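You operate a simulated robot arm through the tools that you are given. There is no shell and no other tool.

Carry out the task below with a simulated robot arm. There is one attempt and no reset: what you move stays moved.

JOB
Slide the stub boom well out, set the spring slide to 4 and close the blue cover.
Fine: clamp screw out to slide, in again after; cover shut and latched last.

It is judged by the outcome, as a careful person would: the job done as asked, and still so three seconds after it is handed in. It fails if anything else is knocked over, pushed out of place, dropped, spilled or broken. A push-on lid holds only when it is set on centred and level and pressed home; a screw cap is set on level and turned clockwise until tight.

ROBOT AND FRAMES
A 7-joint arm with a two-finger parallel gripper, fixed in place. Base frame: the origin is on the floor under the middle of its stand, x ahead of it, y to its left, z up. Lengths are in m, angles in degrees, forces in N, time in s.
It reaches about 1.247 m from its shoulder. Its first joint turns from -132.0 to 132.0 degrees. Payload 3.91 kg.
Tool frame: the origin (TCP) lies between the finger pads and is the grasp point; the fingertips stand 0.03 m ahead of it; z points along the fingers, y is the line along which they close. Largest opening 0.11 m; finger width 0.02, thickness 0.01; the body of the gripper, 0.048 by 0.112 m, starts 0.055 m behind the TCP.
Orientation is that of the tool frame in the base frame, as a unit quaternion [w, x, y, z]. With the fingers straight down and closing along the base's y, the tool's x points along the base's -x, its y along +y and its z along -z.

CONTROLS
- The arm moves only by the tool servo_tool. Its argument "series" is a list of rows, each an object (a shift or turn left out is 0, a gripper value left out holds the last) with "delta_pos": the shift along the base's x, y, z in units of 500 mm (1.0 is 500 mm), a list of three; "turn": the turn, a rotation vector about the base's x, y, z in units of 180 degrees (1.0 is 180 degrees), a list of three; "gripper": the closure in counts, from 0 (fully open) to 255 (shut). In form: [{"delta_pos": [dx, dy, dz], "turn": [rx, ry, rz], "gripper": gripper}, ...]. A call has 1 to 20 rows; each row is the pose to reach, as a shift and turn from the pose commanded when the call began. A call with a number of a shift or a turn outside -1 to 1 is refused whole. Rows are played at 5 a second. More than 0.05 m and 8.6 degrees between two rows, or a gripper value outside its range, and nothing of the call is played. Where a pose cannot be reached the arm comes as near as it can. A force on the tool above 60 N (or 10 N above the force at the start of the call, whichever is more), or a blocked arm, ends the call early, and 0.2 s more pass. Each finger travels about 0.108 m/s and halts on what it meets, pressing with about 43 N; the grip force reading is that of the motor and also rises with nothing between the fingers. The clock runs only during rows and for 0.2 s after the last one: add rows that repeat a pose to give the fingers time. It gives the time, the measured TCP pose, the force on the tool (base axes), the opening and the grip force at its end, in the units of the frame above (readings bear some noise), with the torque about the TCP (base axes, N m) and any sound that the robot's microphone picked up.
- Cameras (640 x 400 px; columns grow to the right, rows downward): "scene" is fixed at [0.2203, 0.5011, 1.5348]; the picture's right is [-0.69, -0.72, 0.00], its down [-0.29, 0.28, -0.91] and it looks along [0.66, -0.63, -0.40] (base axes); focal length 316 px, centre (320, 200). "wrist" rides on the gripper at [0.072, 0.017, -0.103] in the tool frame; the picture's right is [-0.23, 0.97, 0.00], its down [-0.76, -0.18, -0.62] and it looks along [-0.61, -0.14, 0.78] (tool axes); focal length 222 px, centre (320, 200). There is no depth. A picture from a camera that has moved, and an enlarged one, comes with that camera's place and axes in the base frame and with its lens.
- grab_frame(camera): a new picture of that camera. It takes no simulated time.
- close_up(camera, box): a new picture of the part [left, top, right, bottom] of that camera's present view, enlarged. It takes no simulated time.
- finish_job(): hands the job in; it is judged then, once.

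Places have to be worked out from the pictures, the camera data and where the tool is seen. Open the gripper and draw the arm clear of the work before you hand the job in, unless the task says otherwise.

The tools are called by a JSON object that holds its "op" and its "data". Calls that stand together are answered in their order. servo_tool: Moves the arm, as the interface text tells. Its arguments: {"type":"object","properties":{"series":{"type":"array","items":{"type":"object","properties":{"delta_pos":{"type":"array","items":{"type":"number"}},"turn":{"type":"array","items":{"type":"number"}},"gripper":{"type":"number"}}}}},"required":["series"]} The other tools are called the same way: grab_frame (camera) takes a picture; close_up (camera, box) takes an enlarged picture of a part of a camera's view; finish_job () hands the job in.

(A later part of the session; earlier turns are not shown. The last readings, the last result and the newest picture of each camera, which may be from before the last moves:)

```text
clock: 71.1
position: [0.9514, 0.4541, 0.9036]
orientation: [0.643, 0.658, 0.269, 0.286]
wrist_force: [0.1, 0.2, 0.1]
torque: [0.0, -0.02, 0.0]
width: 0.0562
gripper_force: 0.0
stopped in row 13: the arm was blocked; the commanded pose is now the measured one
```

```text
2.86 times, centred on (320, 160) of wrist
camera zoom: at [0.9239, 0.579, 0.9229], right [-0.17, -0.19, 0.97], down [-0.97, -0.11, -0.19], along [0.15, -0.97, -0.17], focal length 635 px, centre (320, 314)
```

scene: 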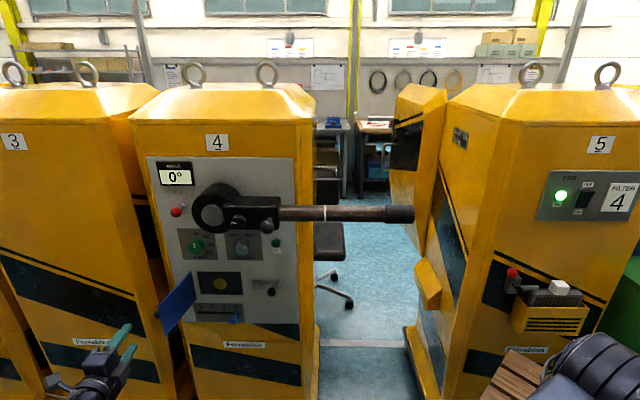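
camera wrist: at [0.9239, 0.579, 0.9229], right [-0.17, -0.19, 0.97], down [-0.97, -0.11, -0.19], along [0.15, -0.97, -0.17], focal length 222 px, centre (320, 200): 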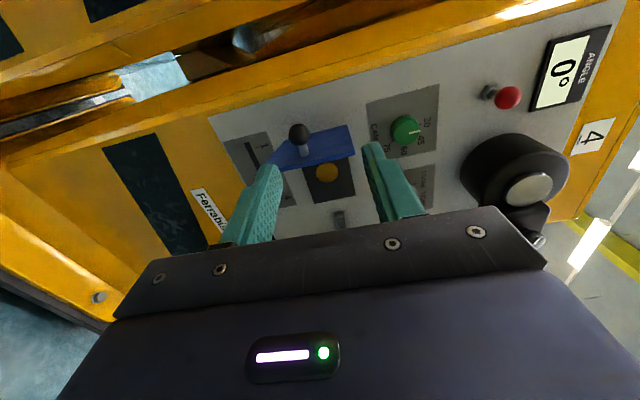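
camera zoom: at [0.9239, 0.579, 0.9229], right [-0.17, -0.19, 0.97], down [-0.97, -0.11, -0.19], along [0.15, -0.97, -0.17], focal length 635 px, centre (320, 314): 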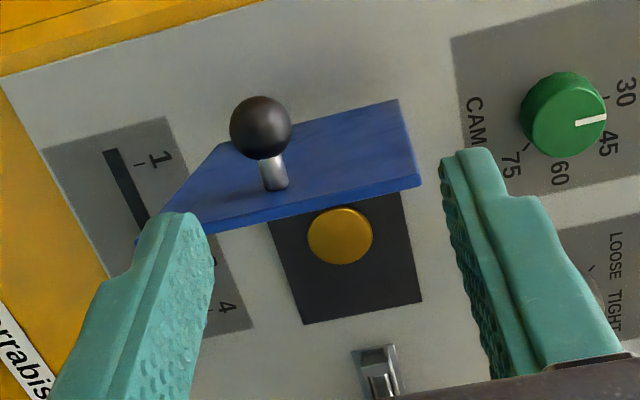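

From here the knob checks out at about (U -0.985, z 0.876). I pull back slightly and roll counter-clockwise through 170° towards the +90° roll, with the camera swinging underneath.

{"op": "servo_tool", "data": {"series": [{"delta_pos": [-0.0043, 0.0018, -0.0055], "turn": [-0.0341, 0.0327, 0.0005]}, {"delta_pos": [-0.0086, 0.0036, -0.011], "turn": [-0.0682, 0.0654, 0.001]}, {"delta_pos": [-0.013, 0.0055, -0.0166], "turn": [-0.1023, 0.0981, 0.0015]}, {"delta_pos": [-0.0173, 0.0073, -0.0221], "turn": [-0.1364, 0.1308, 0.002]}, {"delta_pos": [-0.0216, 0.0091, -0.0276], "turn": [-0.1706, 0.1635, 0.0025]}, {"delta_pos": [-0.0259, 0.0109, -0.0331], "turn": [-0.2047, 0.1962, 0.0031]}, {"delta_pos": [-0.0302, 0.0127, -0.0386], "turn": [-0.2388, 0.2289, 0.0036]}, {"delta_pos": [-0.0346, 0.0146, -0.0442], "turn": [-0.2729, 0.2616, 0.0041]}, {"delta_pos": [-0.0389, 0.0164, -0.0497], "turn": [-0.307, 0.2943, 0.0046]}, {"delta_pos": [-0.0432, 0.0182, -0.0552], "turn": [-0.3411, 0.327, 0.0051]}, {"delta_pos": [-0.0432, 0.0182, -0.0552], "turn": [-0.3752, 0.3597, 0.0056]}, {"delta_pos": [-0.0432, 0.0182, -0.0552], "turn": [-0.4093, 0.3924, 0.0061]}, {"delta_pos": [-0.0432, 0.0182, -0.0552], "turn": [-0.4435, 0.4251, 0.0066]}, {"delta_pos": [-0.0432, 0.0182, -0.0552], "turn": [-0.4776, 0.4577, 0.0071]}, {"delta_pos": [-0.0432, 0.0182, -0.0552], "turn": [-0.5117, 0.4904, 0.0077]}, {"delta_pos": [-0.0432, 0.0182, -0.0552], "turn": [-0.5458, 0.5231, 0.0082]}, {"delta_pos": [-0.0432, 0.0182, -0.0552], "turn": [-0.5799, 0.5558, 0.0087]}, {"delta_pos": [-0.0432, 0.0182, -0.0552], "turn": [-0.614, 0.5885, 0.0092]}, {"delta_pos": [-0.0432, 0.0182, -0.0552], "turn": [-0.6481, 0.6212, 0.0097]}, {"delta_pos": [-0.0432, 0.0182, -0.0552], "turn": [-0.6823, 0.6539, 0.0102]}]}}

```text
clock: 75.3
position: [0.929, 0.4631, 0.8708]
orientation: [0.338, -0.215, 0.678, -0.616]
wrist_force: [-0.4, -0.3, 0.2]
torque: [0.01, 0.02, 0.03]
width: 0.0559
gripper_force: 0.1
```

I complete the last 11° of roll and small yaw and pitch corrections, then look.

{"op": "servo_tool", "data": {"series": [{"turn": [-0.0156, 0.0138, -0.0024]}, {"turn": [-0.0311, 0.0275, -0.0048]}, {"turn": [-0.0467, 0.0413, -0.0072]}, {"turn": [-0.0467, 0.0413, -0.0072]}]}}

{"op": "grab_frame", "data": {"camera": "wrist"}}

{"op": "grab_frame", "data": {"camera": "scene"}}

```text
clock: 76.3
position: [0.9289, 0.4642, 0.8702]
orientation: [0.27, -0.27, 0.654, -0.653]
wrist_force: [1.1, 0.4, -0.7]
torque: [0.02, 0.0, -0.01]
width: 0.0559
gripper_force: 0.0
```

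```text
taken
camera wrist: at [0.8032, 0.4858, 0.8534], right [0.16, 0.16, -0.97], down [0.1, 0.98, 0.18], along [0.98, -0.13, 0.14], focal length 222 px, centre (320, 200)
```

wrist: 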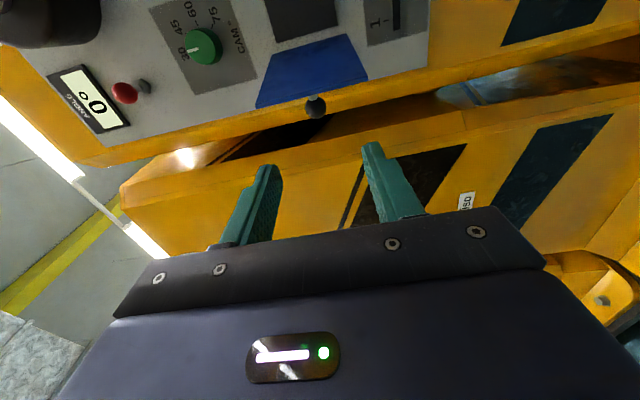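

```text
taken
```

scene: 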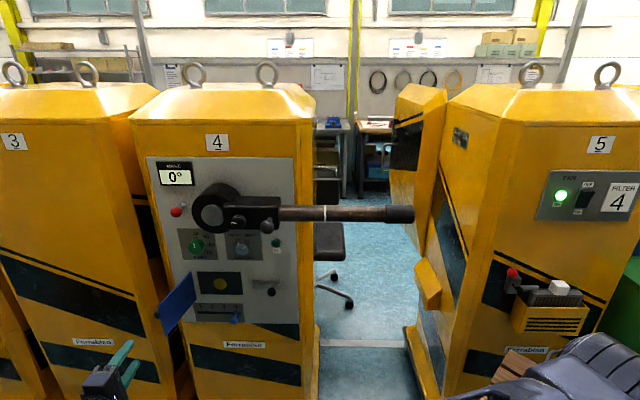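

The hand now faces the knob with vertical-closing fingers. I zoom in to check the alignment.

{"op": "close_up", "data": {"camera": "wrist", "box": [220, 30, 420, 160]}}

{"op": "close_up", "data": {"camera": "scene", "box": [60, 260, 260, 400]}}

```text
3.08 times, centred on (320, 95) of wrist
camera zoom: at [0.8032, 0.4858, 0.8534], right [0.16, 0.16, -0.97], down [0.1, 0.98, 0.18], along [0.98, -0.13, 0.14], focal length 684 px, centre (320, 523)
```

zoom: 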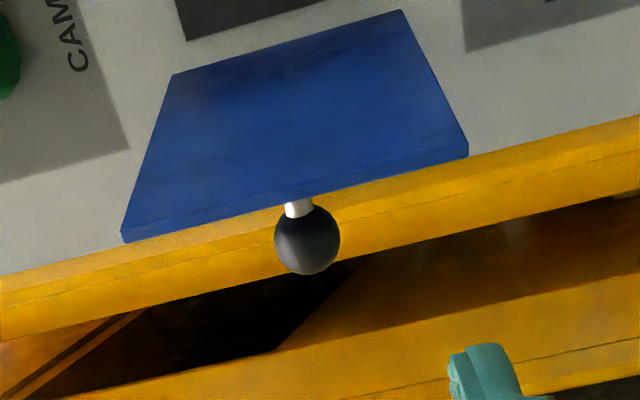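

```text
2.86 times, centred on (160, 330) of scene
camera zoom: at [0.2203, 0.5011, 1.5348], right [-0.69, -0.72, 0.0], down [-0.29, 0.28, -0.91], along [0.66, -0.63, -0.4], focal length 902 px, centre (777, -171)
```

zoom: 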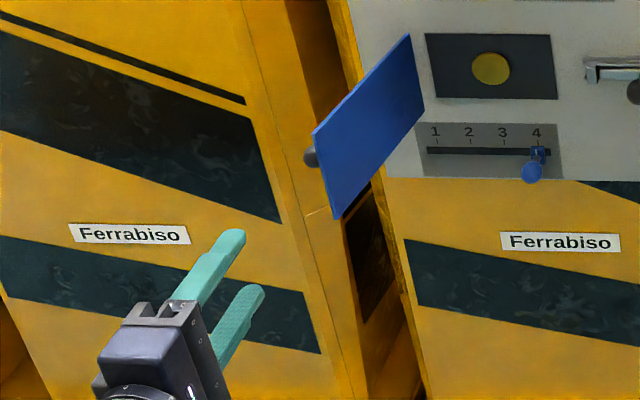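

The knob lies on the tool axis within a few millimetres. I advance so the ball sits about 13 mm ahead of the TCP between the fingers.

{"op": "servo_tool", "data": {"series": [{"delta_pos": [0.04, -0.041, 0.01]}, {"delta_pos": [0.09, -0.0915, 0.01]}, {"delta_pos": [0.135, -0.137, 0.01]}, {"delta_pos": [0.17, -0.1725, 0.01]}, {"delta_pos": [0.1986, -0.2014, 0.01]}, {"delta_pos": [0.1986, -0.2014, 0.01]}]}}

{"op": "grab_frame", "data": {"camera": "wrist"}}

{"op": "close_up", "data": {"camera": "scene", "box": [100, 240, 260, 352]}}

```text
clock: 77.7
position: [1.0299, 0.3625, 0.8772]
orientation: [0.271, -0.269, 0.654, -0.652]
wrist_force: [-0.5, -0.2, 0.4]
torque: [0.0, 0.03, 0.01]
width: 0.0563
gripper_force: 0.0
```

```text
taken
camera wrist: at [0.9034, 0.3853, 0.859], right [0.16, 0.16, -0.97], down [0.1, 0.98, 0.18], along [0.98, -0.13, 0.14], focal length 222 px, centre (320, 200)
```

wrist: 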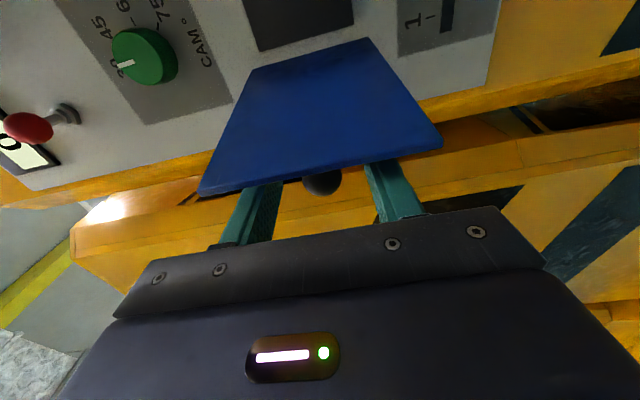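

```text
3.57 times, centred on (180, 296) of scene
camera zoom: at [0.2203, 0.5011, 1.5348], right [-0.69, -0.72, 0.0], down [-0.29, 0.28, -0.91], along [0.66, -0.63, -0.4], focal length 1128 px, centre (820, -143)
```

zoom: 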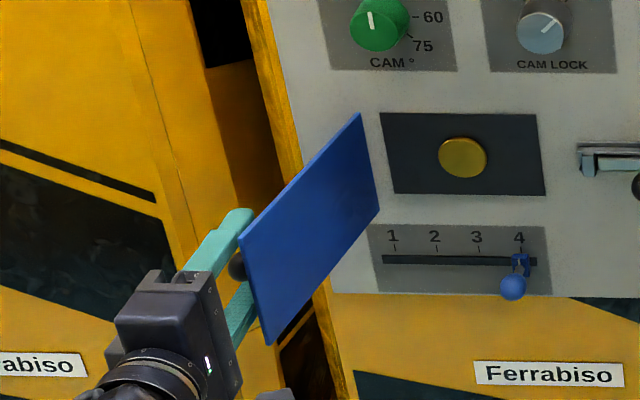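

The ball is between the two fingers, clear of the cover edge. I close on it.

{"op": "servo_tool", "data": {"series": [{"gripper": 255}, {"gripper": 255}, {"gripper": 255}, {"gripper": 255}]}}

{"op": "close_up", "data": {"camera": "wrist", "box": [220, 120, 420, 250]}}

```text
clock: 78.7
position: [1.0299, 0.3629, 0.8752]
orientation: [0.271, -0.27, 0.655, -0.652]
wrist_force: [-1.0, -0.4, -18.0]
torque: [0.17, 0.09, -0.24]
width: 0.0232
gripper_force: 44.9
```

```text
3.08 times, centred on (320, 185) of wrist
camera zoom: at [0.9034, 0.3853, 0.8575], right [0.16, 0.16, -0.97], down [0.1, 0.98, 0.18], along [0.98, -0.13, 0.14], focal length 684 px, centre (320, 246)
```

zoom: 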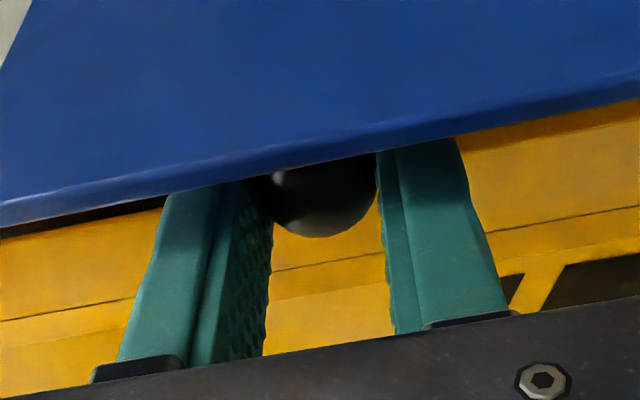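

The ball is held at 23 mm. I start swinging the cover along its arc about the hinge with the first 20°, easing 2 mm down to relieve the vertical load.

{"op": "servo_tool", "data": {"series": [{"delta_pos": [0, 0, -0.004]}, {"delta_pos": [-0.0215, -0.0099, -0.004]}, {"delta_pos": [-0.0421, -0.0218, -0.004]}, {"delta_pos": [-0.0614, -0.0354, -0.004]}, {"delta_pos": [-0.0798, -0.0506, -0.004]}]}}

{"op": "close_up", "data": {"camera": "scene", "box": [100, 240, 260, 352]}}

{"op": "grab_frame", "data": {"camera": "wrist"}}

```text
clock: 79.9
position: [0.99, 0.3375, 0.8753]
orientation: [0.272, -0.27, 0.655, -0.652]
wrist_force: [8.0, 4.9, -1.2]
torque: [-0.02, 0.02, 1.36]
width: 0.023
gripper_force: 45.3
```

```text
3.57 times, centred on (180, 296) of scene
camera zoom: at [0.2203, 0.5011, 1.5348], right [-0.69, -0.72, 0.0], down [-0.29, 0.28, -0.91], along [0.66, -0.63, -0.4], focal length 1128 px, centre (820, -143)
```

zoom: 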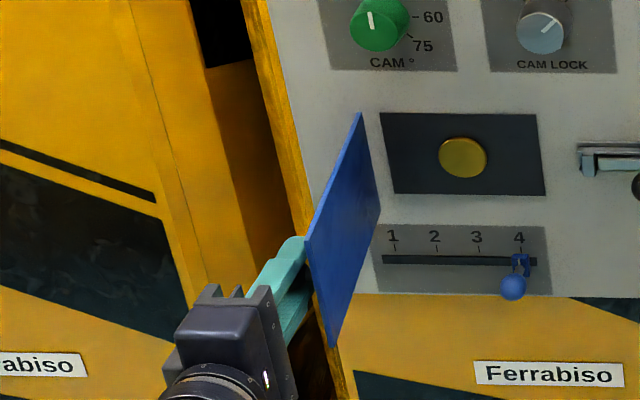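

```text
taken
camera wrist: at [0.863, 0.3596, 0.8571], right [0.16, 0.16, -0.97], down [0.1, 0.98, 0.18], along [0.98, -0.13, 0.14], focal length 222 px, centre (320, 200)
```

wrist: 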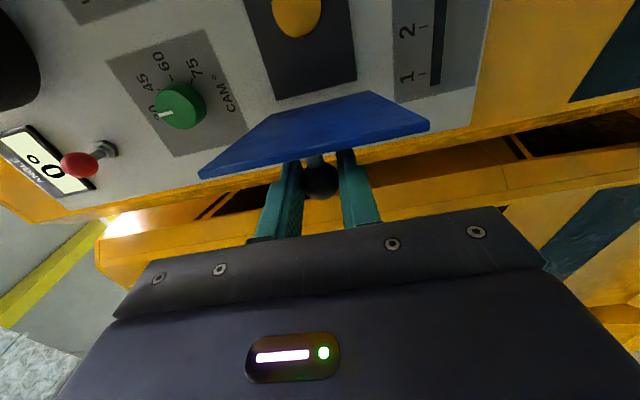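

The cover follows smoothly with only small forces. I swing it a further 30°.

{"op": "servo_tool", "data": {"series": [{"delta_pos": [-0.0167, -0.0167, 0]}, {"delta_pos": [-0.032, -0.0351, 0]}, {"delta_pos": [-0.0455, -0.0543, 0]}, {"delta_pos": [-0.0574, -0.075, 0]}, {"delta_pos": [-0.0673, -0.0964, 0]}, {"delta_pos": [-0.0755, -0.1188, 0]}]}}

{"op": "close_up", "data": {"camera": "scene", "box": [100, 240, 260, 352]}}

{"op": "grab_frame", "data": {"camera": "wrist"}}

```text
clock: 81.3
position: [0.9506, 0.2766, 0.8747]
orientation: [0.271, -0.269, 0.655, -0.652]
wrist_force: [1.7, 10.5, 10.8]
torque: [-0.31, 0.0, 1.42]
width: 0.0233
gripper_force: 44.6
```

```text
3.57 times, centred on (180, 296) of scene
camera zoom: at [0.2203, 0.5011, 1.5348], right [-0.69, -0.72, 0.0], down [-0.29, 0.28, -0.91], along [0.66, -0.63, -0.4], focal length 1128 px, centre (820, -143)
```

zoom: 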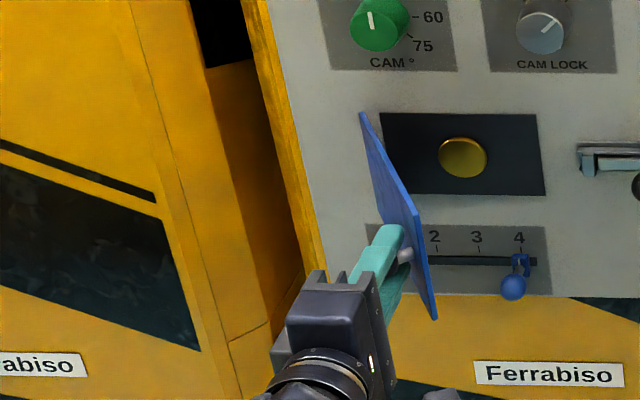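

```text
taken
camera wrist: at [0.8248, 0.3002, 0.8571], right [0.16, 0.16, -0.97], down [0.1, 0.98, 0.18], along [0.98, -0.13, 0.14], focal length 222 px, centre (320, 200)
```

wrist: 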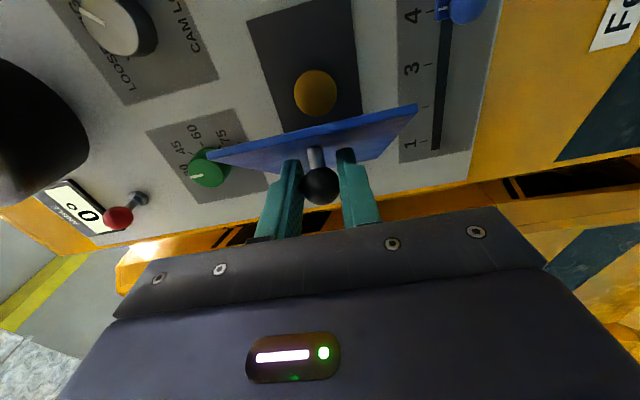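

The cover is now about 50° open and moving cleanly. I swing it another 30°.

{"op": "servo_tool", "data": {"series": [{"delta_pos": [-0.0062, -0.0229, 0]}, {"delta_pos": [-0.0103, -0.0462, 0]}, {"delta_pos": [-0.0124, -0.0699, 0]}, {"delta_pos": [-0.0124, -0.0936, 0]}, {"delta_pos": [-0.0103, -0.1172, 0]}, {"delta_pos": [-0.0062, -0.1406, 0]}]}}

{"op": "close_up", "data": {"camera": "scene", "box": [140, 240, 300, 352]}}

{"op": "grab_frame", "data": {"camera": "wrist"}}

```text
clock: 82.7
position: [0.9473, 0.2067, 0.8743]
orientation: [0.271, -0.269, 0.655, -0.652]
wrist_force: [-0.1, 9.5, 10.3]
torque: [-0.17, -0.13, 1.23]
width: 0.0233
gripper_force: 45.0
```

```text
3.57 times, centred on (220, 296) of scene
camera zoom: at [0.2203, 0.5011, 1.5348], right [-0.69, -0.72, 0.0], down [-0.29, 0.28, -0.91], along [0.66, -0.63, -0.4], focal length 1128 px, centre (677, -143)
```

zoom: 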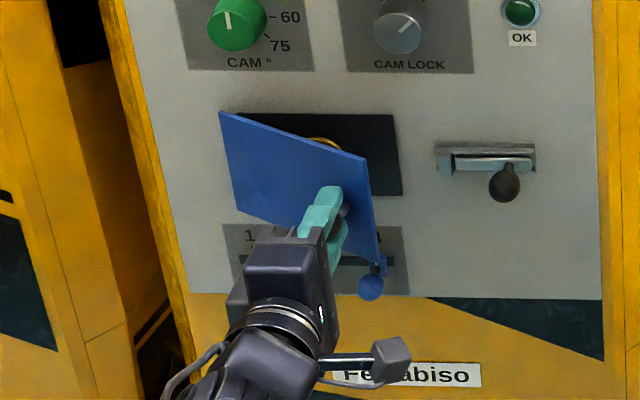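

```text
taken
camera wrist: at [0.8213, 0.23, 0.8571], right [0.16, 0.16, -0.97], down [0.1, 0.98, 0.18], along [0.98, -0.13, 0.14], focal length 222 px, centre (320, 200)
```

wrist: 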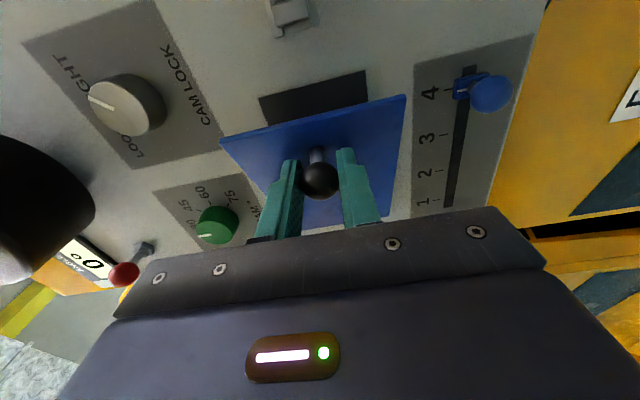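

About 20° remain. I bring it the rest of the way, slowing near closure.

{"op": "servo_tool", "data": {"series": [{"delta_pos": [0.0062, -0.0229, 0]}, {"delta_pos": [0.0144, -0.0453, 0]}, {"delta_pos": [0.0243, -0.0668, 0]}, {"delta_pos": [0.0324, -0.0813, 0]}, {"delta_pos": [0.0375, -0.0892, 0]}, {"delta_pos": [0.0375, -0.0892, 0]}]}}

{"op": "close_up", "data": {"camera": "scene", "box": [140, 240, 300, 352]}}

{"op": "grab_frame", "data": {"camera": "wrist"}}

```text
clock: 84.1
position: [0.9666, 0.1631, 0.8755]
orientation: [0.271, -0.27, 0.654, -0.653]
wrist_force: [-6.5, 4.2, 12.0]
torque: [-0.06, -0.02, 0.85]
width: 0.0233
gripper_force: 44.5
```

```text
3.57 times, centred on (220, 296) of scene
camera zoom: at [0.2203, 0.5011, 1.5348], right [-0.69, -0.72, 0.0], down [-0.29, 0.28, -0.91], along [0.66, -0.63, -0.4], focal length 1128 px, centre (677, -143)
```

zoom: 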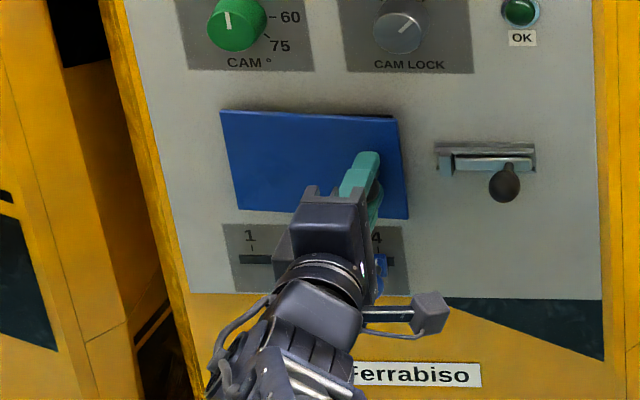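

```text
taken
camera wrist: at [0.8402, 0.1847, 0.8571], right [0.16, 0.16, -0.97], down [0.1, 0.98, 0.18], along [0.98, -0.13, 0.14], focal length 222 px, centre (320, 200)
```

wrist: 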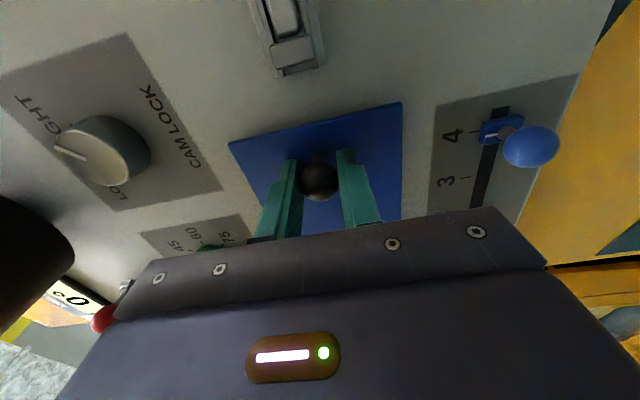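

The cover is almost flush. I press it gently inward and watch for the force to rise as it seats.

{"op": "servo_tool", "data": {"series": [{"delta_pos": [0.0028, -0.0028, 0]}, {"delta_pos": [0.0057, -0.0057, 0]}, {"delta_pos": [0.0085, -0.0085, 0]}, {"delta_pos": [0.0113, -0.0113, 0]}]}}

{"op": "close_up", "data": {"camera": "scene", "box": [170, 250, 290, 334]}}

{"op": "close_up", "data": {"camera": "wrist", "box": [210, 0, 430, 230]}}

```text
clock: 85.1
position: [0.9717, 0.1556, 0.8751]
orientation: [0.272, -0.268, 0.655, -0.652]
wrist_force: [-22.4, -8.1, 14.5]
torque: [-0.18, -0.15, 0.74]
width: 0.0233
gripper_force: 45.5
```

```text
4.76 times, centred on (230, 292) of scene
camera zoom: at [0.2203, 0.5011, 1.5348], right [-0.69, -0.72, 0.0], down [-0.29, 0.28, -0.91], along [0.66, -0.63, -0.4], focal length 1504 px, centre (749, -238)
```

zoom: 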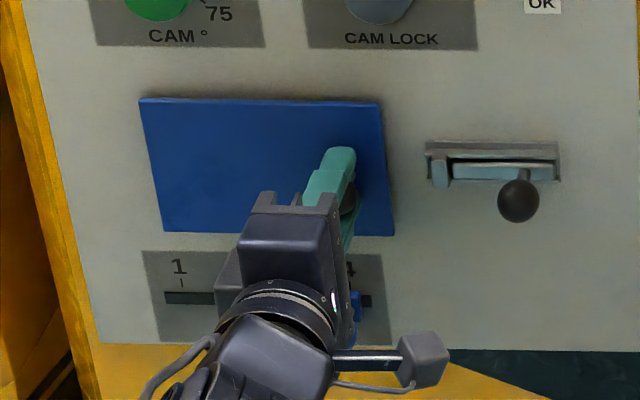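

```text
1.74 times, centred on (320, 115) of wrist
camera zoom: at [0.8454, 0.1786, 0.857], right [0.16, 0.16, -0.97], down [0.1, 0.98, 0.18], along [0.98, -0.13, 0.14], focal length 386 px, centre (320, 348)
```

zoom: 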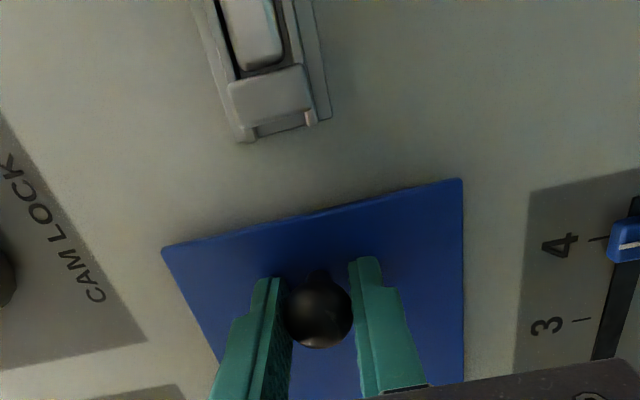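

There is some sideways load, so I shift 1.5 mm right and continue pressing inward.

{"op": "servo_tool", "data": {"series": [{"delta_pos": [-0.0021, -0.0021, -0.002]}, {"delta_pos": [0.0007, -0.0049, -0.002]}, {"delta_pos": [0.0036, -0.0078, -0.002]}, {"delta_pos": [0.0064, -0.0106, -0.002]}]}}

{"op": "close_up", "data": {"camera": "scene", "box": [170, 250, 290, 334]}}

{"op": "close_up", "data": {"camera": "wrist", "box": [210, 0, 430, 230]}}

```text
clock: 86.2
position: [0.9726, 0.1535, 0.8754]
orientation: [0.271, -0.269, 0.654, -0.653]
wrist_force: [-34.8, 4.2, 15.7]
torque: [-0.11, -0.06, -0.28]
width: 0.0234
gripper_force: 45.5
stopped in row 4: the force on the tool passed its limit at 63 N (the readings are from after the stop); the commanded pose is now the measured one
```

```text
4.76 times, centred on (230, 292) of scene
camera zoom: at [0.2203, 0.5011, 1.5348], right [-0.69, -0.72, 0.0], down [-0.29, 0.28, -0.91], along [0.66, -0.63, -0.4], focal length 1504 px, centre (749, -238)
```

zoom: 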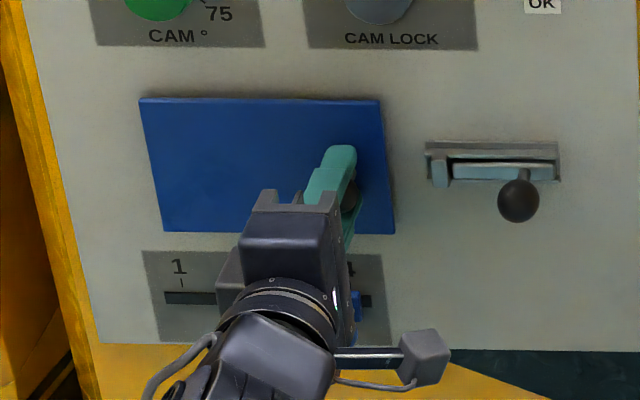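

```text
1.74 times, centred on (320, 115) of wrist
camera zoom: at [0.8466, 0.1771, 0.8568], right [0.16, 0.16, -0.97], down [0.1, 0.98, 0.18], along [0.98, -0.13, 0.14], focal length 386 px, centre (320, 348)
```

zoom: 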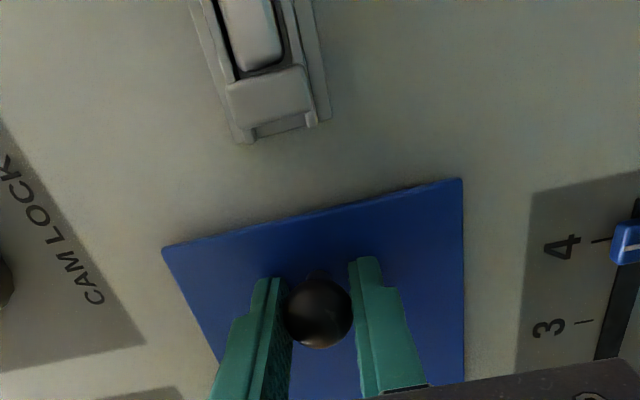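

The cover is against the panel, with 63 N when pressed. I release the knob gently, back straight out, and check that the cover stays shut.

{"op": "servo_tool", "data": {"series": [{"gripper": 150}, {"gripper": 125}, {"gripper": 125}, {"delta_pos": [-0.03, 0.03, 0]}, {"delta_pos": [-0.08, 0.08, 0]}, {"delta_pos": [-0.13, 0.13, 0]}, {"delta_pos": [-0.18, 0.18, 0]}, {"delta_pos": [-0.21, 0.21, 0]}]}}

{"op": "grab_frame", "data": {"camera": "wrist"}}

{"op": "close_up", "data": {"camera": "scene", "box": [170, 250, 290, 334]}}

```text
clock: 88.0
position: [0.8689, 0.2585, 0.8731]
orientation: [0.272, -0.271, 0.654, -0.652]
wrist_force: [0.0, -0.3, -0.2]
torque: [0.0, 0.02, -0.02]
width: 0.056
gripper_force: 0.0
```

```text
taken
camera wrist: at [0.7426, 0.282, 0.8552], right [0.16, 0.16, -0.97], down [0.1, 0.98, 0.18], along [0.98, -0.12, 0.14], focal length 222 px, centre (320, 200)
```

wrist: 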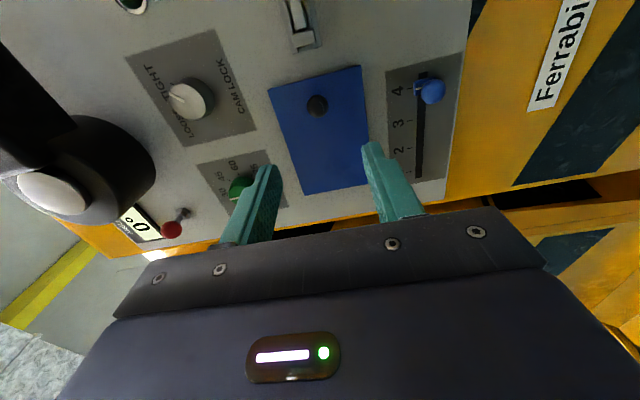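

```text
4.76 times, centred on (230, 292) of scene
camera zoom: at [0.2203, 0.5011, 1.5348], right [-0.69, -0.72, 0.0], down [-0.29, 0.28, -0.91], along [0.66, -0.63, -0.4], focal length 1504 px, centre (749, -238)
```

zoom: 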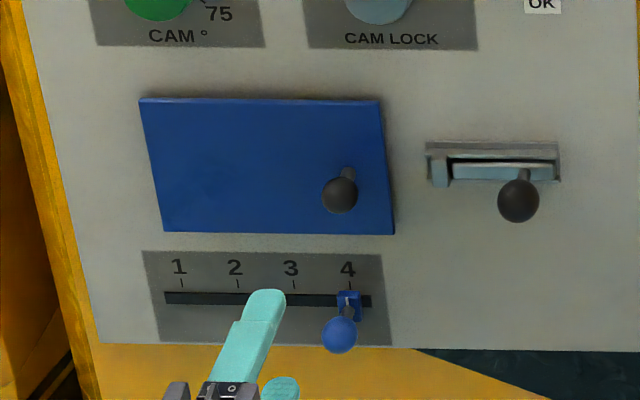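

The cover stays shut and the slide is still at 4. The latch ball triangulates to (U -0.680, W 0.582, z 0.874), so I move in front of it for a closer look.

{"op": "servo_tool", "data": {"series": [{"delta_pos": [-0.0516, -0.0304, 0.002]}, {"delta_pos": [-0.1032, -0.0608, 0.002]}, {"delta_pos": [-0.1548, -0.0912, 0.002]}, {"delta_pos": [-0.2064, -0.1216, 0.002]}, {"delta_pos": [-0.2064, -0.1216, 0.002]}]}}

{"op": "grab_frame", "data": {"camera": "wrist"}}

{"op": "close_up", "data": {"camera": "wrist", "box": [240, 30, 440, 160]}}

{"op": "close_up", "data": {"camera": "scene", "box": [230, 265, 300, 310]}}

```text
clock: 89.2
position: [0.7664, 0.1986, 0.8754]
orientation: [0.271, -0.27, 0.654, -0.653]
wrist_force: [-0.8, -0.8, -0.2]
torque: [0.0, 0.01, 0.0]
width: 0.0562
gripper_force: 0.1
```

```text
taken
camera wrist: at [0.6395, 0.2209, 0.8565], right [0.16, 0.16, -0.97], down [0.1, 0.98, 0.18], along [0.98, -0.12, 0.14], focal length 222 px, centre (320, 200)
```

wrist: 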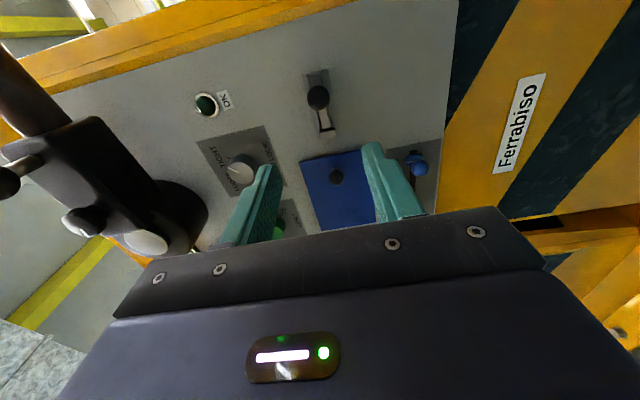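

```text
3.08 times, centred on (340, 95) of wrist
camera zoom: at [0.6395, 0.2209, 0.8565], right [0.16, 0.16, -0.97], down [0.1, 0.98, 0.18], along [0.98, -0.12, 0.14], focal length 684 px, centre (258, 523)
```

zoom: 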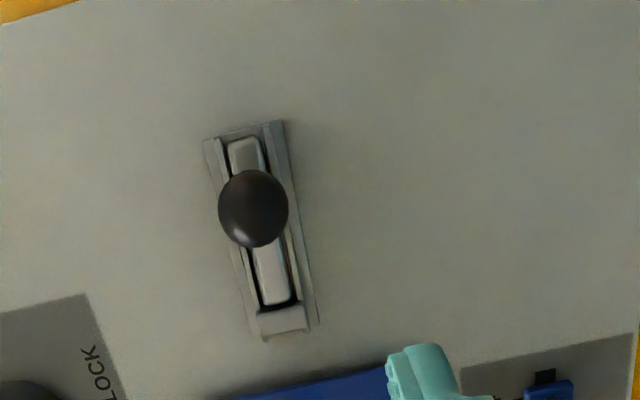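

```text
8.89 times, centred on (265, 288) of scene
camera zoom: at [0.2203, 0.5011, 1.5348], right [-0.69, -0.72, 0.0], down [-0.29, 0.28, -0.91], along [0.66, -0.63, -0.4], focal length 2808 px, centre (809, -578)
```

zoom: 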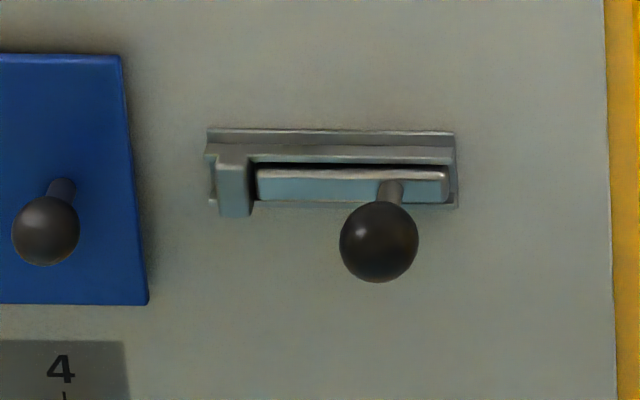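

The latch is a sliding bolt in a channel, with a keeper strap at its left end, and it has to slide left over the cover's edge. I advance so the fingers straddle its ball, with the tips short of the channel.

{"op": "servo_tool", "data": {"series": [{"delta_pos": [0.05, -0.052, -0.002]}, {"delta_pos": [0.1, -0.104, -0.002]}, {"delta_pos": [0.15, -0.156, -0.002]}, {"delta_pos": [0.19, -0.1972, -0.002]}, {"delta_pos": [0.22, -0.2284, -0.002]}, {"delta_pos": [0.22, -0.2284, -0.002]}]}}

{"op": "close_up", "data": {"camera": "wrist", "box": [220, 80, 420, 230]}}

{"op": "close_up", "data": {"camera": "scene", "box": [200, 260, 300, 325]}}

```text
clock: 90.5
position: [0.8782, 0.0838, 0.8738]
orientation: [0.271, -0.27, 0.653, -0.653]
wrist_force: [0.1, 0.1, 0.4]
torque: [-0.02, 0.01, -0.01]
width: 0.056
gripper_force: 0.0
```

```text
2.67 times, centred on (320, 155) of wrist
camera zoom: at [0.7504, 0.1065, 0.855], right [0.16, 0.16, -0.97], down [0.1, 0.98, 0.18], along [0.98, -0.12, 0.14], focal length 592 px, centre (320, 320)
```

zoom: 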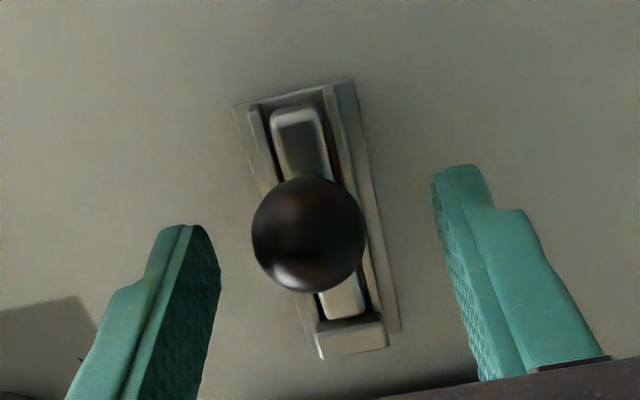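

```text
6.15 times, centred on (250, 292) of scene
camera zoom: at [0.2203, 0.5011, 1.5348], right [-0.69, -0.72, 0.0], down [-0.29, 0.28, -0.91], along [0.66, -0.63, -0.4], focal length 1944 px, centre (751, -369)
```

zoom: 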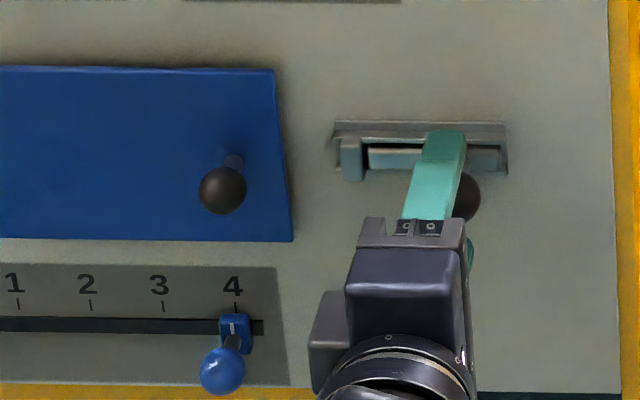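

The ball sits centred between the upper and lower fingers. I close on it.

{"op": "servo_tool", "data": {"series": [{"gripper": 255}, {"gripper": 255}, {"gripper": 255}, {"gripper": 255}]}}

{"op": "close_up", "data": {"camera": "wrist", "box": [220, 80, 420, 230]}}

```text
clock: 91.5
position: [0.876, 0.0837, 0.8748]
orientation: [0.272, -0.269, 0.654, -0.653]
wrist_force: [7.0, 0.7, 32.7]
torque: [-0.53, -0.41, 0.1]
width: 0.0265
gripper_force: 45.1
```

```text
2.67 times, centred on (320, 155) of wrist
camera zoom: at [0.7502, 0.1064, 0.8567], right [0.16, 0.16, -0.97], down [0.1, 0.98, 0.18], along [0.98, -0.12, 0.14], focal length 592 px, centre (320, 320)
```

zoom: 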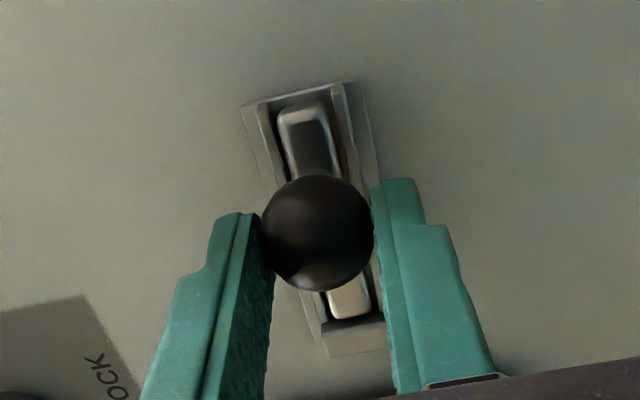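

The ball is gripped at 26.5 mm with an upward load, so I ease up 3 mm and slide it 20 mm left as a test.

{"op": "servo_tool", "data": {"series": [{"delta_pos": [0, 0, 0.006]}, {"delta_pos": [0.0071, 0.0071, 0.006]}, {"delta_pos": [0.0141, 0.0141, 0.006]}, {"delta_pos": [0.0212, 0.0212, 0.006]}, {"delta_pos": [0.0283, 0.0283, 0.006]}]}}

{"op": "close_up", "data": {"camera": "wrist", "box": [220, 80, 420, 230]}}

{"op": "close_up", "data": {"camera": "scene", "box": [200, 260, 300, 325]}}

```text
clock: 92.8
position: [0.8895, 0.0976, 0.8752]
orientation: [0.271, -0.271, 0.655, -0.651]
wrist_force: [10.0, -11.0, 0.6]
torque: [0.04, -0.08, -0.46]
width: 0.0267
gripper_force: 44.4
```

```text
2.67 times, centred on (320, 155) of wrist
camera zoom: at [0.7641, 0.1205, 0.8574], right [0.16, 0.16, -0.97], down [0.1, 0.98, 0.18], along [0.98, -0.12, 0.14], focal length 592 px, centre (320, 320)
```

zoom: 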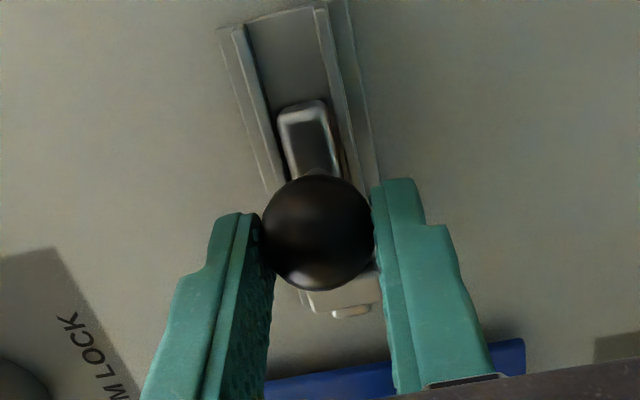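

```text
6.15 times, centred on (250, 292) of scene
camera zoom: at [0.2203, 0.5011, 1.5348], right [-0.69, -0.72, 0.0], down [-0.29, 0.28, -0.91], along [0.66, -0.63, -0.4], focal length 1944 px, centre (751, -369)
```

zoom: 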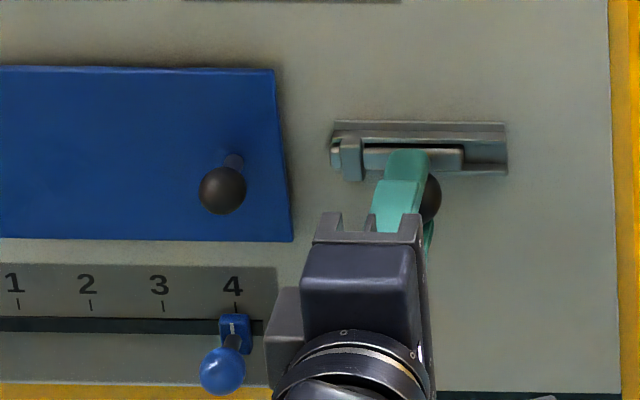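

The bolt slides freely, with its left end just emerging past the strap. I continue left another 30 mm.

{"op": "servo_tool", "data": {"series": [{"delta_pos": [0.0071, 0.0071, 0]}, {"delta_pos": [0.0141, 0.0141, 0]}, {"delta_pos": [0.0212, 0.0212, 0]}, {"delta_pos": [0.0283, 0.0283, 0]}, {"delta_pos": [0.0354, 0.0354, 0]}, {"delta_pos": [0.0424, 0.0424, 0]}]}}

{"op": "close_up", "data": {"camera": "wrist", "box": [220, 80, 420, 230]}}

{"op": "close_up", "data": {"camera": "scene", "box": [200, 260, 300, 325]}}

```text
clock: 94.2
position: [0.9121, 0.1194, 0.8779]
orientation: [0.272, -0.271, 0.654, -0.652]
wrist_force: [-0.1, -0.1, 0.0]
torque: [0.0, -0.01, -0.03]
width: 0.0
gripper_force: 37.3
```

```text
2.67 times, centred on (320, 155) of wrist
camera zoom: at [0.7859, 0.1436, 0.8589], right [0.16, 0.17, -0.97], down [0.09, 0.98, 0.18], along [0.98, -0.12, 0.14], focal length 592 px, centre (320, 320)
```

zoom: 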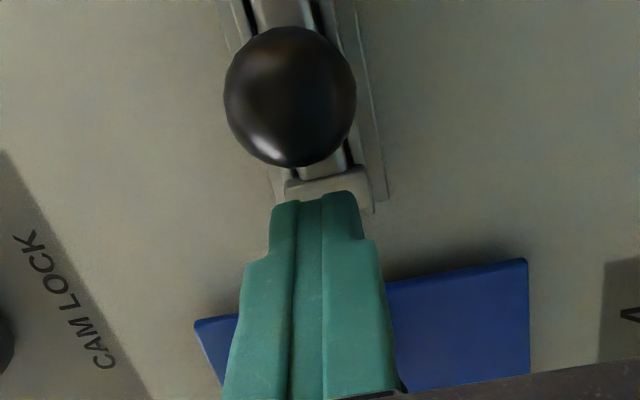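

```text
6.15 times, centred on (250, 292) of scene
camera zoom: at [0.2203, 0.5011, 1.5348], right [-0.69, -0.72, 0.0], down [-0.29, 0.28, -0.91], along [0.66, -0.63, -0.4], focal length 1944 px, centre (751, -369)
```

zoom: 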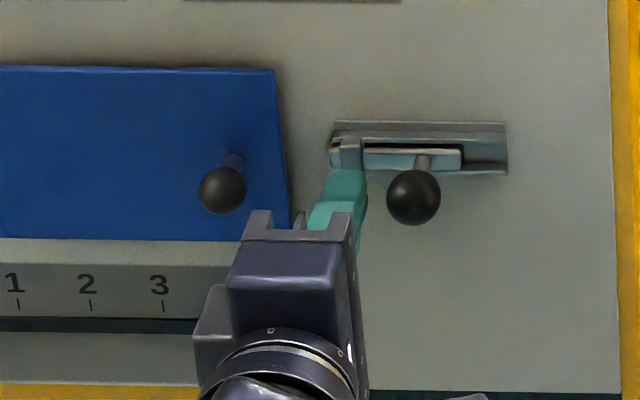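

The fingers slipped off the ball: the bolt stopped after about 20 mm and has not yet reached the cover edge. I look closely at the bolt, and back the hand off a little first to see clearly.

{"op": "servo_tool", "data": {"series": [{"delta_pos": [-0.03, 0.03, 0]}, {"delta_pos": [-0.08, 0.08, 0]}, {"delta_pos": [-0.13, 0.13, 0]}, {"delta_pos": [-0.17, 0.17, 0]}, {"delta_pos": [-0.17, 0.17, 0]}]}}

{"op": "close_up", "data": {"camera": "scene", "box": [230, 265, 300, 310]}}

{"op": "grab_frame", "data": {"camera": "wrist"}}

{"op": "close_up", "data": {"camera": "wrist", "box": [240, 20, 440, 150]}}

```text
clock: 95.3
position: [0.826, 0.2046, 0.877]
orientation: [0.271, -0.27, 0.654, -0.652]
wrist_force: [0.2, -0.5, -0.8]
torque: [-0.01, -0.03, 0.0]
width: 0.0
gripper_force: 37.3
```

```text
8.89 times, centred on (265, 288) of scene
camera zoom: at [0.2203, 0.5011, 1.5348], right [-0.69, -0.72, 0.0], down [-0.29, 0.28, -0.91], along [0.66, -0.63, -0.4], focal length 2808 px, centre (809, -578)
```

zoom: 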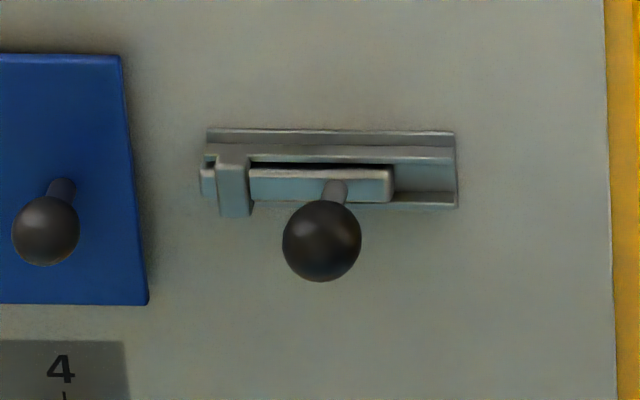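

```text
taken
camera wrist: at [0.699, 0.2276, 0.8584], right [0.16, 0.16, -0.97], down [0.1, 0.98, 0.18], along [0.98, -0.12, 0.14], focal length 222 px, centre (320, 200)
```

wrist: 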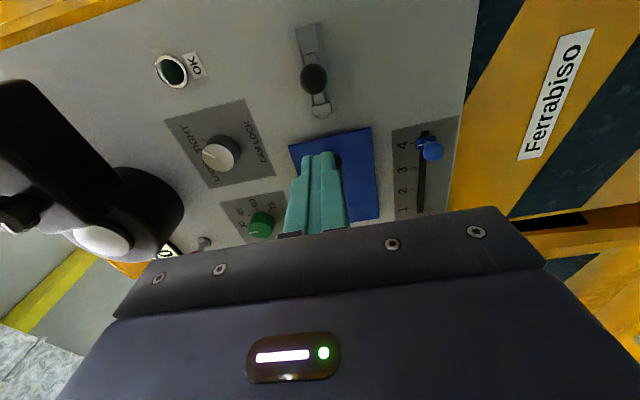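

```text
3.08 times, centred on (340, 85) of wrist
camera zoom: at [0.699, 0.2276, 0.8584], right [0.16, 0.16, -0.97], down [0.1, 0.98, 0.18], along [0.98, -0.12, 0.14], focal length 684 px, centre (258, 554)
```

zoom: 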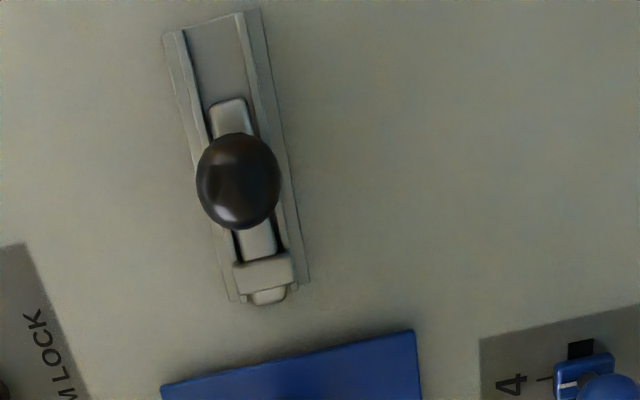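

The bolt tip is just past the strap, still about 2 cm short of overlapping the cover. I'll put the closed fingers to the right of the ball and push left, which gives a positive push rather than a friction grip.

{"op": "servo_tool", "data": {"series": [{"delta_pos": [-0.0415, -0.0557, -0.005]}, {"delta_pos": [-0.083, -0.1113, -0.005]}, {"delta_pos": [-0.04, -0.1543, -0.005]}, {"delta_pos": [0.0, -0.1943, -0.005]}, {"delta_pos": [0.04, -0.2343, -0.005]}, {"delta_pos": [0.0762, -0.2706, -0.005]}, {"delta_pos": [0.0762, -0.2706, -0.005]}]}}

{"op": "close_up", "data": {"camera": "wrist", "box": [220, 80, 420, 230]}}

{"op": "close_up", "data": {"camera": "scene", "box": [200, 260, 300, 325]}}

```text
clock: 97.0
position: [0.8645, 0.0692, 0.8742]
orientation: [0.271, -0.27, 0.654, -0.653]
wrist_force: [0.1, 0.0, -0.1]
torque: [-0.03, -0.03, 0.05]
width: 0.0002
gripper_force: 37.8
```

```text
2.67 times, centred on (320, 155) of wrist
camera zoom: at [0.7381, 0.0918, 0.856], right [0.16, 0.16, -0.97], down [0.1, 0.98, 0.18], along [0.98, -0.12, 0.14], focal length 592 px, centre (320, 320)
```

zoom: 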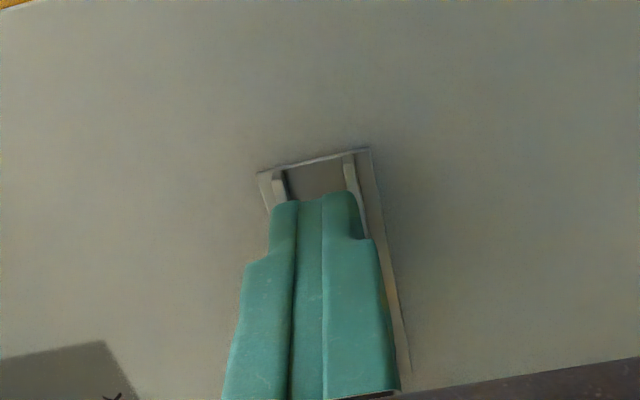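

```text
6.15 times, centred on (250, 292) of scene
camera zoom: at [0.2203, 0.5011, 1.5348], right [-0.69, -0.72, 0.0], down [-0.29, 0.28, -0.91], along [0.66, -0.63, -0.4], focal length 1944 px, centre (751, -369)
```

zoom: 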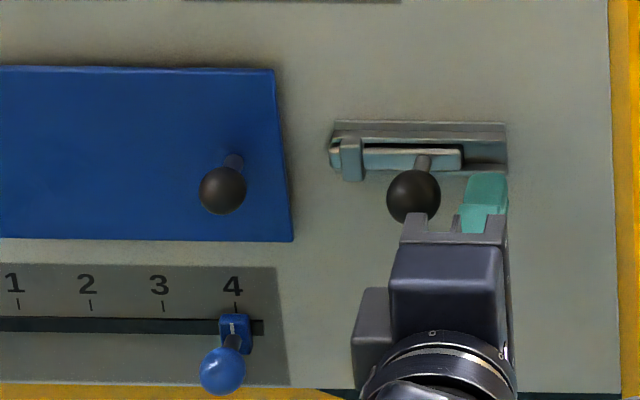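

The fingers are just right of the ball. I push left in small steps and watch the force.

{"op": "servo_tool", "data": {"series": [{"delta_pos": [0.0071, 0.0071, 0]}, {"delta_pos": [0.0141, 0.0141, 0]}, {"delta_pos": [0.0198, 0.0198, 0]}, {"delta_pos": [0.0255, 0.0255, 0]}, {"delta_pos": [0.0311, 0.0311, 0]}, {"delta_pos": [0.0368, 0.0368, 0]}, {"delta_pos": [0.0424, 0.0424, 0]}]}}

{"op": "close_up", "data": {"camera": "scene", "box": [200, 260, 300, 325]}}

{"op": "close_up", "data": {"camera": "wrist", "box": [220, 80, 420, 230]}}

```text
clock: 98.5
position: [0.8843, 0.0879, 0.8741]
orientation: [0.271, -0.268, 0.654, -0.653]
wrist_force: [-8.5, -4.2, -0.5]
torque: [-0.03, 0.0, -0.16]
width: 0.0001
gripper_force: 38.1
```

```text
6.15 times, centred on (250, 292) of scene
camera zoom: at [0.2203, 0.5011, 1.5348], right [-0.69, -0.72, 0.0], down [-0.29, 0.28, -0.91], along [0.66, -0.63, -0.4], focal length 1944 px, centre (751, -369)
```

zoom: 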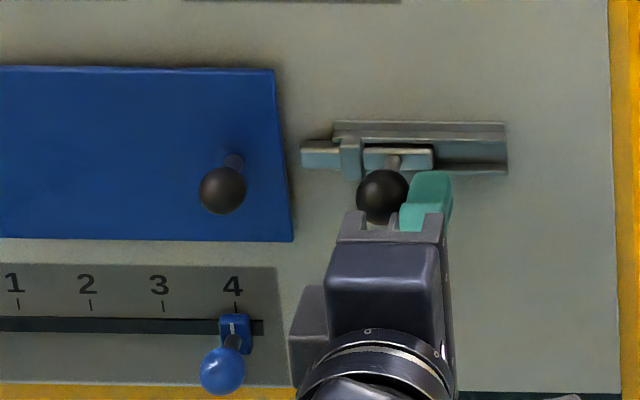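

```text
2.67 times, centred on (320, 155) of wrist
camera zoom: at [0.7588, 0.1117, 0.8558], right [0.16, 0.16, -0.97], down [0.1, 0.98, 0.18], along [0.98, -0.13, 0.14], focal length 592 px, centre (320, 320)
```

zoom: 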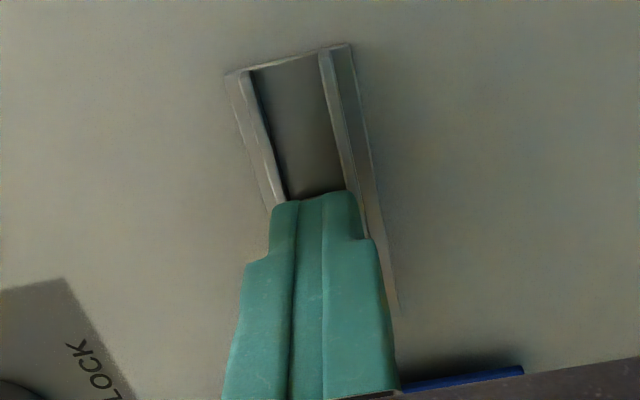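

The bolt is moving and its tip is now close to the cover's edge with only 9 N. I keep pushing left in small steps.

{"op": "servo_tool", "data": {"series": [{"delta_pos": [0.0042, 0.0042, 0]}, {"delta_pos": [0.0085, 0.0085, 0]}, {"delta_pos": [0.0127, 0.0127, 0]}, {"delta_pos": [0.017, 0.017, 0]}, {"delta_pos": [0.0212, 0.0212, 0]}]}}

{"op": "close_up", "data": {"camera": "scene", "box": [200, 260, 300, 325]}}

```text
clock: 99.1
position: [0.8859, 0.0894, 0.8736]
orientation: [0.269, -0.267, 0.655, -0.654]
wrist_force: [-29.3, -0.4, 7.4]
torque: [-0.15, -0.2, -0.15]
width: 0.0
gripper_force: 37.5
stopped in row 2: the force on the tool passed its limit at 66 N (the readings are from after the stop); the commanded pose is now the measured one
```

```text
6.15 times, centred on (250, 292) of scene
camera zoom: at [0.2203, 0.5011, 1.5348], right [-0.69, -0.72, 0.0], down [-0.29, 0.28, -0.91], along [0.66, -0.63, -0.4], focal length 1944 px, centre (751, -369)
```

zoom: 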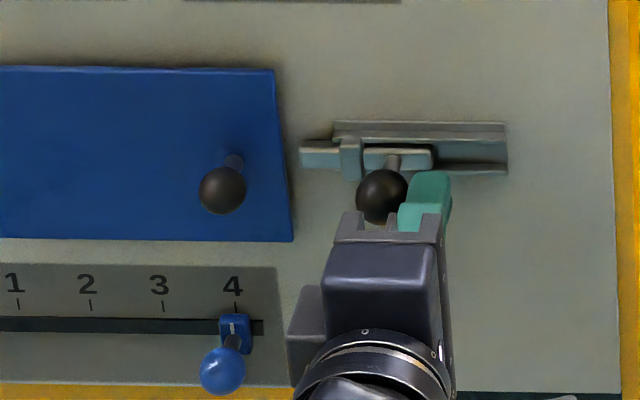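

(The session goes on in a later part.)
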